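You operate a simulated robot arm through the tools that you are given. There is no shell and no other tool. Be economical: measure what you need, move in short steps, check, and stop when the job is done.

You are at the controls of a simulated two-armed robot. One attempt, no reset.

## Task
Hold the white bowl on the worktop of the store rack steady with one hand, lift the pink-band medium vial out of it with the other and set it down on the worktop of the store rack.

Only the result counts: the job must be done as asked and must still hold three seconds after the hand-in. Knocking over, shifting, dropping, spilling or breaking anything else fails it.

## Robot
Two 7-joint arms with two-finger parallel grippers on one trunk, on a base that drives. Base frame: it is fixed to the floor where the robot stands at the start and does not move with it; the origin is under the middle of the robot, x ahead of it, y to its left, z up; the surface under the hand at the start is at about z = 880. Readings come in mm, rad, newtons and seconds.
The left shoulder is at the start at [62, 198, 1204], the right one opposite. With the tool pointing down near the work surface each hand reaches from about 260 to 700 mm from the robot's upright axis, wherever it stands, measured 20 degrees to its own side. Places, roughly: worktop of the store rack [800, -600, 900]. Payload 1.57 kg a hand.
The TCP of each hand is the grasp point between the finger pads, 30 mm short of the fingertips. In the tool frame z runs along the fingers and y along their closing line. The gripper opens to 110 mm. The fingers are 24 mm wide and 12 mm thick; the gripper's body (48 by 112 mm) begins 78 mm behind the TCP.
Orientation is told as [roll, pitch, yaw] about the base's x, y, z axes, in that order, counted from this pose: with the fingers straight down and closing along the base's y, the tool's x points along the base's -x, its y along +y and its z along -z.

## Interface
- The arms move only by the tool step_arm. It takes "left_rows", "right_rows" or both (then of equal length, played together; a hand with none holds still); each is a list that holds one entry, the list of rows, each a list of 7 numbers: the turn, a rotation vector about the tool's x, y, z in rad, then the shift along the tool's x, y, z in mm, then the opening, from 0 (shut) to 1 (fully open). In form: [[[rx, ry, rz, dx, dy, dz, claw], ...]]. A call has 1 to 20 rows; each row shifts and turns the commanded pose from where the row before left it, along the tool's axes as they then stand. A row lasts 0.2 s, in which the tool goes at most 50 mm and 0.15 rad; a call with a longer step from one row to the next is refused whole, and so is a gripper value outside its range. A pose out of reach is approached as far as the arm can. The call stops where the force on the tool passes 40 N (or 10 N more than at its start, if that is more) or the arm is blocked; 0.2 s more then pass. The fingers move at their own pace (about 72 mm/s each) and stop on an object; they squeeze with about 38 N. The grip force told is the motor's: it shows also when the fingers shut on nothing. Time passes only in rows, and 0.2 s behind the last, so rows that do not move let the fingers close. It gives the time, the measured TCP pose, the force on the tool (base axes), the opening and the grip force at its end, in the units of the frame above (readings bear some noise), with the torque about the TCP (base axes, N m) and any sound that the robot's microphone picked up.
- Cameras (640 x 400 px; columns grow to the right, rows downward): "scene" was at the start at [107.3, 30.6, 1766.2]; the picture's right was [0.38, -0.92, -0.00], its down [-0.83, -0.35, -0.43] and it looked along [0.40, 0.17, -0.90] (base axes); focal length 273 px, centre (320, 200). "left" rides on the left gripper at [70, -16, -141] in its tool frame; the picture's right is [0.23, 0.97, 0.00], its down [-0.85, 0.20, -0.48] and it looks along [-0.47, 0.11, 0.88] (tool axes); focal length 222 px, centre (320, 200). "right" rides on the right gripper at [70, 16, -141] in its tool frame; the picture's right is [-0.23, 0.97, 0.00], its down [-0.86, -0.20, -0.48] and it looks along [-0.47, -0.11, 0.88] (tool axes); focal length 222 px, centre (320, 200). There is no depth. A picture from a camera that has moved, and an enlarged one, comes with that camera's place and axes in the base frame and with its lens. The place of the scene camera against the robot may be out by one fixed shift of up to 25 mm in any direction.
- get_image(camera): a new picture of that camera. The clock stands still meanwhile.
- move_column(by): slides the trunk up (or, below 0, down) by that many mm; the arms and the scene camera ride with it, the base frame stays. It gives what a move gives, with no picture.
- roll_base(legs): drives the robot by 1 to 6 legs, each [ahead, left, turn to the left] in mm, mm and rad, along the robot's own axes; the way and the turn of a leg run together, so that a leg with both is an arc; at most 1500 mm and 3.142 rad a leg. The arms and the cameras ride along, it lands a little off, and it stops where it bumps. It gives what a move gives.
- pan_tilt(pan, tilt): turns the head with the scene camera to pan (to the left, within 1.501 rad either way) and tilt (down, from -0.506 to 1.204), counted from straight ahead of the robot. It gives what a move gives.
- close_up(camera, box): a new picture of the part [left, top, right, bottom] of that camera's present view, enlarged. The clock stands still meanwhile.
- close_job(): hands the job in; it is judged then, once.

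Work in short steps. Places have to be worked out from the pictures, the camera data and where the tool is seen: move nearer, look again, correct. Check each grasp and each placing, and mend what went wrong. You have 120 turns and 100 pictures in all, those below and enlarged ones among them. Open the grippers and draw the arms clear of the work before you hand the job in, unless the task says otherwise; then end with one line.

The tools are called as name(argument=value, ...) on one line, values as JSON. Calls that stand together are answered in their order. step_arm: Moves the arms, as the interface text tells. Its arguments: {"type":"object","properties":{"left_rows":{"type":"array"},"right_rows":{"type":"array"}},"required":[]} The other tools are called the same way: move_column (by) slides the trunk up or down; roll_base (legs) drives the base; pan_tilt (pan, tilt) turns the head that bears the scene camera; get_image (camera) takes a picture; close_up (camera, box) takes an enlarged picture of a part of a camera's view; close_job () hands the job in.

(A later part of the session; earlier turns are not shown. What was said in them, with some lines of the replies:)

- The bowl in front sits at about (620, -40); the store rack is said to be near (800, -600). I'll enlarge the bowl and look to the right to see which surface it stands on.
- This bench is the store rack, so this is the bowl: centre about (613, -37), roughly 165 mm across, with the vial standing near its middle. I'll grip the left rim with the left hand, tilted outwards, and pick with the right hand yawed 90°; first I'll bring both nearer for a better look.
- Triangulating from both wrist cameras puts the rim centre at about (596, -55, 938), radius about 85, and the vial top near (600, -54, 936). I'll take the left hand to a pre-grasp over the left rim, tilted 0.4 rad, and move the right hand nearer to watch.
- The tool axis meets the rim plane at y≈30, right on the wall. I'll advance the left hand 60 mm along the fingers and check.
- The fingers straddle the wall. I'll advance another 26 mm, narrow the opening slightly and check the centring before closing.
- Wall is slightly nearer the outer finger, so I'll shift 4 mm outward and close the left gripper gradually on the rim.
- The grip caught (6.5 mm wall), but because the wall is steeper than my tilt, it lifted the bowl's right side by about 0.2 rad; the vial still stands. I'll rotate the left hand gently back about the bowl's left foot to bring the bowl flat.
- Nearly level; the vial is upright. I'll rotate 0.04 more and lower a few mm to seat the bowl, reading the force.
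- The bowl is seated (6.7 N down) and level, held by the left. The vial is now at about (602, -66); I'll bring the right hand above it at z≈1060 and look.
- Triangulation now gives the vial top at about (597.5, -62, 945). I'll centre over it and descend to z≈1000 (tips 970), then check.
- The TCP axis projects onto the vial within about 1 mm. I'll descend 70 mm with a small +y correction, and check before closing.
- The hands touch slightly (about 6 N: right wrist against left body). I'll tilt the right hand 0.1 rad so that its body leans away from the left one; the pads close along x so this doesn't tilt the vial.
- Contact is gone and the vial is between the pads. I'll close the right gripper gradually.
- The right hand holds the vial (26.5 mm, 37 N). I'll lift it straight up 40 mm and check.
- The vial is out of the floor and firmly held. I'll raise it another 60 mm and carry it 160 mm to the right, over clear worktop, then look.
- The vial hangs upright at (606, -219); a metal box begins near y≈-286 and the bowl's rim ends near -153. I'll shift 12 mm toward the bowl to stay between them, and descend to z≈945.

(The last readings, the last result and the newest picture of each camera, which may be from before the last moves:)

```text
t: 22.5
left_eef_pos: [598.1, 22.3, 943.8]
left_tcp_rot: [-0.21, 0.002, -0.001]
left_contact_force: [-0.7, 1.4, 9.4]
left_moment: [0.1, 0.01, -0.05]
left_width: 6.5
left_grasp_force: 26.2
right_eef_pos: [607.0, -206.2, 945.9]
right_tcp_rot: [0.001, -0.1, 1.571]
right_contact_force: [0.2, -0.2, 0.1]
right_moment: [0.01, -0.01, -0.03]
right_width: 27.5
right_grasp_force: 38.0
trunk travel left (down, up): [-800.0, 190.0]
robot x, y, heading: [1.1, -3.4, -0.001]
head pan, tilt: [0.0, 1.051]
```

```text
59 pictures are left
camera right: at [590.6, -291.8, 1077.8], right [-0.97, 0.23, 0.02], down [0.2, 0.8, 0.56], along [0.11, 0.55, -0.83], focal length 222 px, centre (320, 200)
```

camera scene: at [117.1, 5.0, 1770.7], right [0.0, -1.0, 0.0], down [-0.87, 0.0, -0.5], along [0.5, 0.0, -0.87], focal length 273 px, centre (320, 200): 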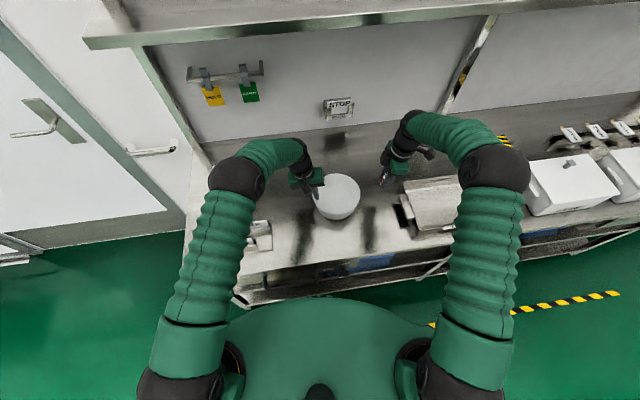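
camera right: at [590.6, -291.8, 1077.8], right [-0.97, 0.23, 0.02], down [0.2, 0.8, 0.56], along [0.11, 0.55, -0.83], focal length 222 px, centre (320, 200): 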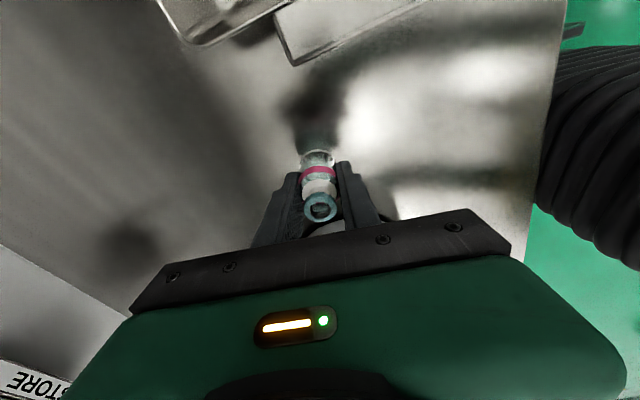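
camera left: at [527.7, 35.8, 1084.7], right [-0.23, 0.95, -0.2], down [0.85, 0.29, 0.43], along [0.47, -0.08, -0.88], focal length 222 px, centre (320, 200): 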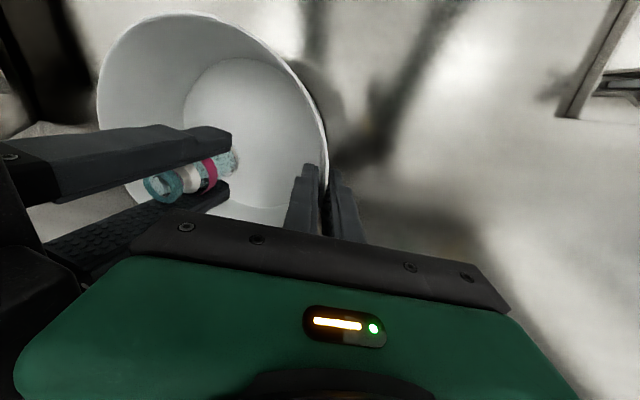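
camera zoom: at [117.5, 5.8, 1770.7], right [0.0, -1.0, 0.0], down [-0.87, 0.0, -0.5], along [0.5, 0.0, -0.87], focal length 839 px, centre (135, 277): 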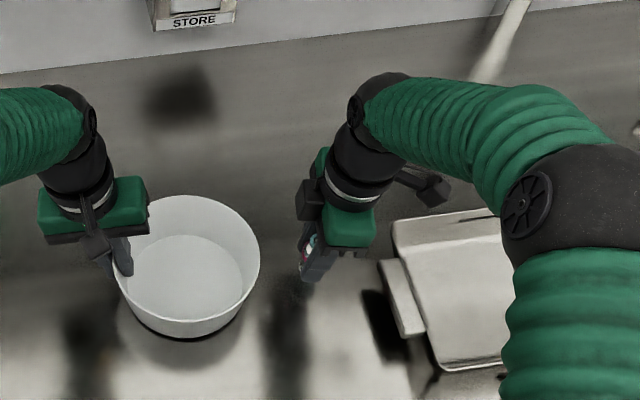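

Clear on all sides. I'll lower to about z=928 slowly and watch the force for contact.

step_arm(right_rows=[[[0, 0, 0, 0.6, 0, 6, 0], [0, 0, 0, 0.6, 0, 6, 0], [0, 0, 0, 0.2, 0, 2, 0], [0, 0, 0, 0.2, 0, 2, 0], [0, 0, 0, 0.1, 0, 1, 0], [0, 0, 0, 0, 0, 0, 0]]])

```text
t: 23.9
left_eef_pos: [598.6, 22.6, 943.6]
left_tcp_rot: [-0.209, 0.002, -0.001]
left_contact_force: [-0.5, 2.2, 7.6]
left_moment: [0.08, 0.02, -0.02]
left_width: 6.3
left_grasp_force: 25.7
right_eef_pos: [607.7, -207.5, 928.6]
right_tcp_rot: [0.0, -0.099, 1.571]
right_contact_force: [0.1, -0.7, -0.2]
right_moment: [0.01, -0.02, -0.04]
right_width: 27.6
right_grasp_force: 38.0
trunk travel left (down, up): [-800.0, 190.0]
robot x, y, heading: [2.0, 0.6, -0.0]
head pan, tilt: [0.0, 1.051]
```

No contact yet; I'll go on in 1 mm rows.

step_arm(right_rows=[[[0, 0, 0, 0.1, 0, 1, 0], [0, 0, 0, 0.1, 0, 1, 0], [0, 0, 0, 0.1, 0, 1, 0], [0, 0, 0, 0, 0, 0, 0]]])

```text
t: 24.9
left_eef_pos: [598.1, 21.3, 942.8]
left_tcp_rot: [-0.211, -0.001, -0.001]
left_contact_force: [-0.6, 1.1, 8.7]
left_moment: [0.06, 0.01, -0.04]
left_width: 6.3
left_grasp_force: 26.4
right_eef_pos: [607.0, -207.3, 924.1]
right_tcp_rot: [0.001, -0.101, 1.569]
right_contact_force: [0.6, 0.0, 0.1]
right_moment: [0.01, 0.01, -0.02]
right_width: 27.5
right_grasp_force: 38.2
trunk travel left (down, up): [-800.0, 190.0]
robot x, y, heading: [-2.5, 0.4, 0.001]
head pan, tilt: [0.0, 1.051]
```

Still free at z≈924; continuing.

step_arm(right_rows=[[[0, 0, 0, 0.1, 0, 1, 0], [0, 0, 0, 0.1, 0, 1, 0], [0, 0, 0, 0.1, 0, 1, 0], [0, 0, 0, 0, 0, 0, 0]]])

close_up(camera="right", box=[240, 90, 400, 250])

```text
t: 25.9
left_eef_pos: [596.6, 21.5, 944.1]
left_tcp_rot: [-0.208, 0.0, 0.001]
left_contact_force: [-0.1, 0.7, -0.5]
left_moment: [0.18, 0.01, 0.03]
left_width: 6.3
left_grasp_force: 25.0
right_eef_pos: [606.4, -208.1, 923.2]
right_tcp_rot: [-0.002, -0.098, 1.57]
right_contact_force: [-2.7, -0.8, 13.0]
right_moment: [0.04, 0.13, 0.06]
right_width: 27.2
right_grasp_force: 38.3
trunk travel left (down, up): [-800.0, 190.0]
robot x, y, heading: [-0.6, -0.1, 0.001]
head pan, tilt: [0.0, 1.051]
```

```text
2.50 times, centred on (320, 170) of right
camera zoom: at [589.9, -292.5, 1055.0], right [-0.97, 0.23, 0.02], down [0.2, 0.8, 0.56], along [0.11, 0.55, -0.83], focal length 555 px, centre (320, 275)
```

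zoom: 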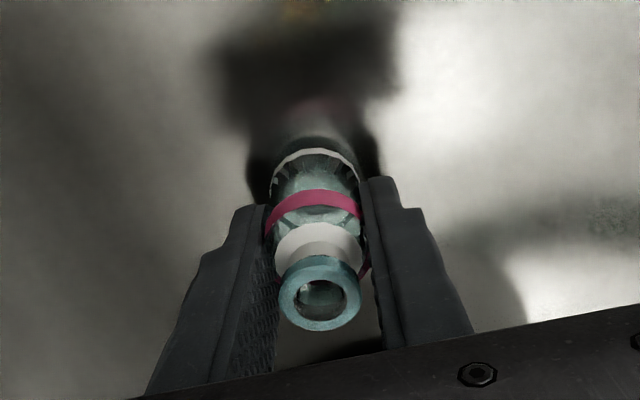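

Contact: 13 N, the vial stands on the worktop. I'll ease up 0.5 mm, then open gradually.

step_arm(right_rows=[[[0, 0, 0, 0, 0, -0.6, 0], [0, 0, 0, 0, 0, 0, 0.24], [0, 0, 0, 0, 0, 0, 0.27], [0, 0, 0, 0, 0, 0, 0.3], [0, 0, 0, 0, 0, 0, 0.35], [0, 0, 0, 0, 0, 0, 0.42], [0, 0, 0, 0, 0, 0, 0.5], [0, 0, 0, 0, 0, 0, 0.5]]])

get_image(camera="right")

```text
t: 27.7
left_eef_pos: [598.1, 21.6, 942.9]
left_tcp_rot: [-0.209, 0.0, -0.001]
left_contact_force: [-0.1, -0.3, 6.1]
left_moment: [-0.05, 0.01, -0.02]
left_width: 6.5
left_grasp_force: 25.9
right_eef_pos: [607.5, -207.8, 923.4]
right_tcp_rot: [-0.001, -0.102, 1.571]
right_contact_force: [0.2, -1.0, 0.3]
right_moment: [0.01, 0.03, -0.02]
right_width: 55.2
right_grasp_force: 0.0
trunk travel left (down, up): [-800.0, 190.0]
robot x, y, heading: [1.1, 0.1, 0.004]
head pan, tilt: [0.0, 1.051]
```

```text
57 pictures are left
camera right: at [590.8, -292.4, 1054.5], right [-0.97, 0.23, 0.02], down [0.2, 0.8, 0.56], along [0.11, 0.55, -0.83], focal length 222 px, centre (320, 200)
```

right: 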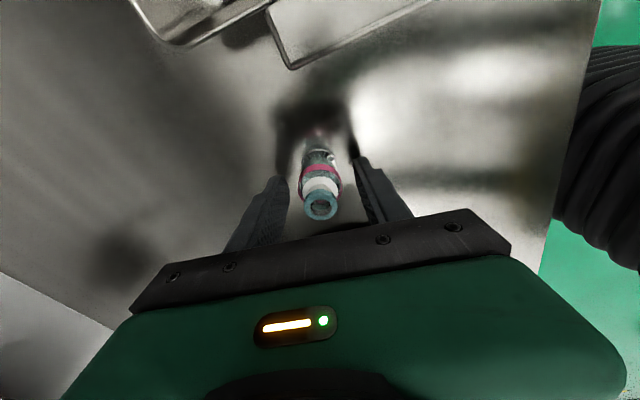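

The vial stands free between the open fingers. I'll withdraw the right hand straight up 100 mm and look.

step_arm(right_rows=[[[0, 0, 0, -1, 0, -10, 0.5], [0, 0, 0, -2, 0, -20, 0.5], [0, 0, 0, -2, 0, -20, 0.5], [0, 0, 0, -2, 0, -20, 0.5], [0, 0, 0, -3, 0, -30, 0.5]]])

get_image(camera="right")

close_up(camera="scene", box=[280, 130, 420, 240])

```text
t: 28.9
left_eef_pos: [597.8, 21.0, 943.2]
left_tcp_rot: [-0.209, -0.001, 0.0]
left_contact_force: [0.2, -1.3, 6.2]
left_moment: [-0.04, -0.04, 0.0]
left_width: 6.7
left_grasp_force: 25.7
right_eef_pos: [606.5, -208.5, 1022.5]
right_tcp_rot: [0.0, -0.101, 1.569]
right_contact_force: [1.1, -0.8, -0.6]
right_moment: [0.03, -0.02, -0.02]
right_width: 55.0
right_grasp_force: 0.2
trunk travel left (down, up): [-800.0, 190.0]
robot x, y, heading: [-0.4, 0.9, -0.0]
head pan, tilt: [0.0, 1.051]
```

```text
56 pictures are left
camera right: at [590.6, -291.9, 1155.5], right [-0.97, 0.23, 0.02], down [0.2, 0.8, 0.56], along [0.11, 0.55, -0.83], focal length 222 px, centre (320, 200)
```

right: 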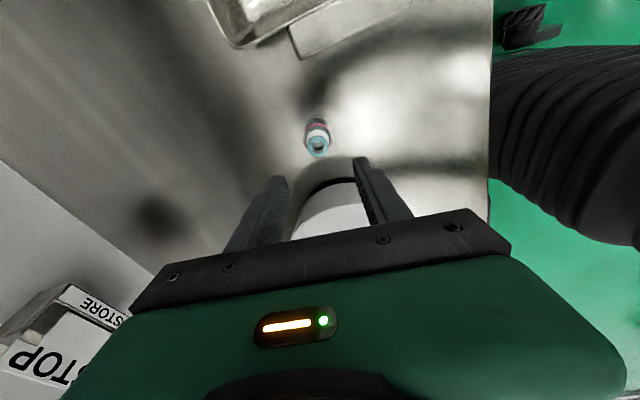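

```text
3.64 times, centred on (350, 185) of scene
camera zoom: at [117.8, 5.2, 1770.6], right [0.0, -1.0, 0.0], down [-0.87, 0.0, -0.49], along [0.49, 0.0, -0.87], focal length 991 px, centre (211, 254)
```

zoom: 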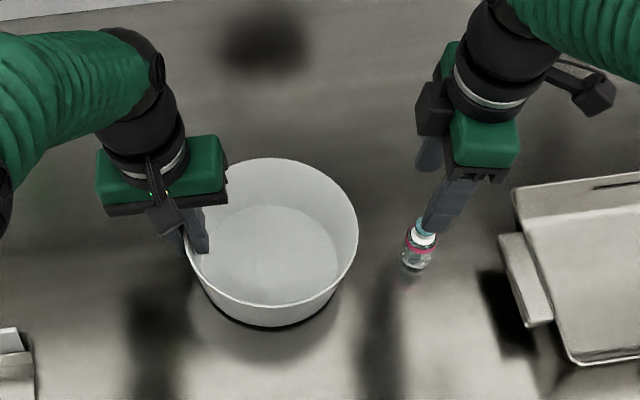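

The vial stands upright on the worktop. Now I'll open the left gripper gently and draw it back along its fingers, while raising the right hand clear.

step_arm(left_rows=[[[0, 0, 0, 0, 0, -0.5, 0], [0, 0, 0, 0, 0, 0, 0.1], [0, 0, 0, 0, 0, 0, 0.18], [0, 0, 0, 0, 0, 0, 0.26], [0, 0, 0, 0, 0, 0, 0.3], [0, 0, 0, 0, 0, 0, 0.3], [0, 0, 0, 0, 0, -10, 0.3], [0, 0, 0, 0, 0, -15, 0.3], [0, 0, 0, 0, 0, -20, 0.3], [0, 0, 0, 0, 0, -20, 0.3]]])

get_image(camera="left")

```text
t: 31.1
left_eef_pos: [598.5, 34.4, 1008.4]
left_tcp_rot: [-0.209, -0.001, 0.0]
left_contact_force: [-0.8, 0.1, 0.4]
left_moment: [0.04, 0.0, 0.04]
left_width: 33.0
left_grasp_force: 0.1
right_eef_pos: [606.9, -208.4, 1022.5]
right_tcp_rot: [0.0, -0.1, 1.572]
right_contact_force: [-0.1, 0.3, 0.2]
right_moment: [0.0, 0.0, 0.02]
right_width: 55.1
right_grasp_force: 0.0
trunk travel left (down, up): [-800.0, 190.0]
robot x, y, heading: [0.2, 1.1, 0.002]
head pan, tilt: [0.0, 1.051]
```

```text
54 pictures are left
camera left: at [528.1, 48.7, 1148.6], right [-0.23, 0.95, -0.2], down [0.86, 0.29, 0.43], along [0.47, -0.08, -0.88], focal length 222 px, centre (320, 200)
```

left: 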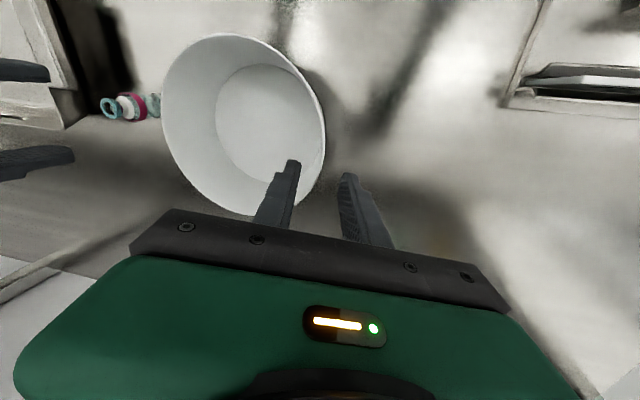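

The bowl is free and flat, and the fingers are out. I'll raise both hands and draw them back towards the robot, opening the grippers.

step_arm(left_rows=[[[0, 0, 0, 0, 0, -30, 0.5], [0, 0, 0, 0, 0, -30, 0.7], [0, 0, 0, 10, 0, -30, 1], [0, 0, 0, 30, 0, -20, 1], [0, 0, 0, 30, 0, -10, 1], [0, 0, 0, 30, 0, -10, 1]]], right_rows=[[[0, 0, 0, -2, 0, -30, 0.5], [0, 0, 0, -2, 0, -30, 0.5], [0, 0, 0, -2, 0, -30, 0.7], [0, 0, 0, 0, 30, -20, 1], [0, 0, 0, 0, 30, -10, 1], [0, 0, 0, 0, 30, -10, 1]]])

get_image(camera="scene")

close_up(camera="scene", box=[280, 130, 420, 240])

```text
t: 32.5
left_eef_pos: [493.8, 64.8, 1135.8]
left_tcp_rot: [-0.207, -0.003, -0.001]
left_contact_force: [0.3, -0.6, 0.1]
left_moment: [0.04, -0.03, 0.01]
left_width: 109.9
left_grasp_force: 0.1
right_eef_pos: [514.5, -214.3, 1154.2]
right_tcp_rot: [-0.002, -0.099, 1.57]
right_contact_force: [-0.1, 0.2, -0.4]
right_moment: [-0.01, -0.03, 0.01]
right_width: 110.4
right_grasp_force: 0.1
trunk travel left (down, up): [-800.0, 190.0]
robot x, y, heading: [-1.1, 2.2, 0.004]
head pan, tilt: [0.0, 1.051]
```

```text
53 pictures are left
camera scene: at [114.3, 5.7, 1770.8], right [0.0, -1.0, 0.0], down [-0.87, 0.0, -0.5], along [0.5, 0.0, -0.87], focal length 273 px, centre (320, 200)
```

scene: 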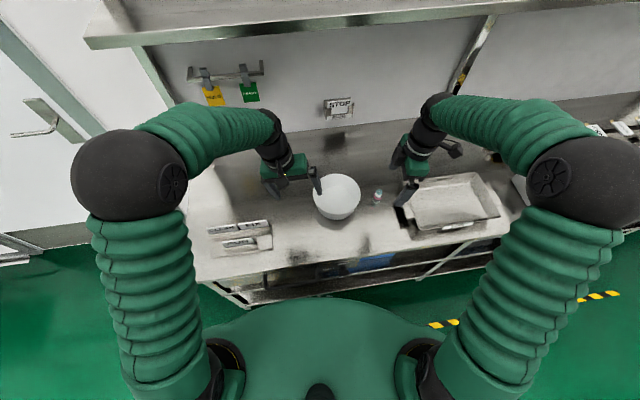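

```text
3.64 times, centred on (350, 185) of scene
camera zoom: at [114.3, 5.7, 1770.8], right [0.0, -1.0, 0.0], down [-0.87, 0.0, -0.5], along [0.5, 0.0, -0.87], focal length 991 px, centre (211, 254)
```

zoom: 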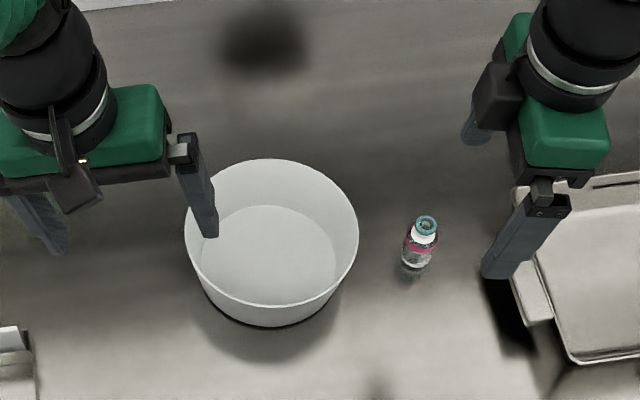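

The vial stands upright on the worktop, the bowl stands flat, and both hands are open and clear. I'm handing in.

close_job()

```text
The job is handed in.
```

I held the bowl with the left hand, lifted the pink-band vial out with the right and stood it upright on the store rack worktop, with both hands then opened and drawn clear. The first grip tilted the bowl by about 0.2 rad and shifted it about 10 mm before I levelled it, and the vial stayed standing.
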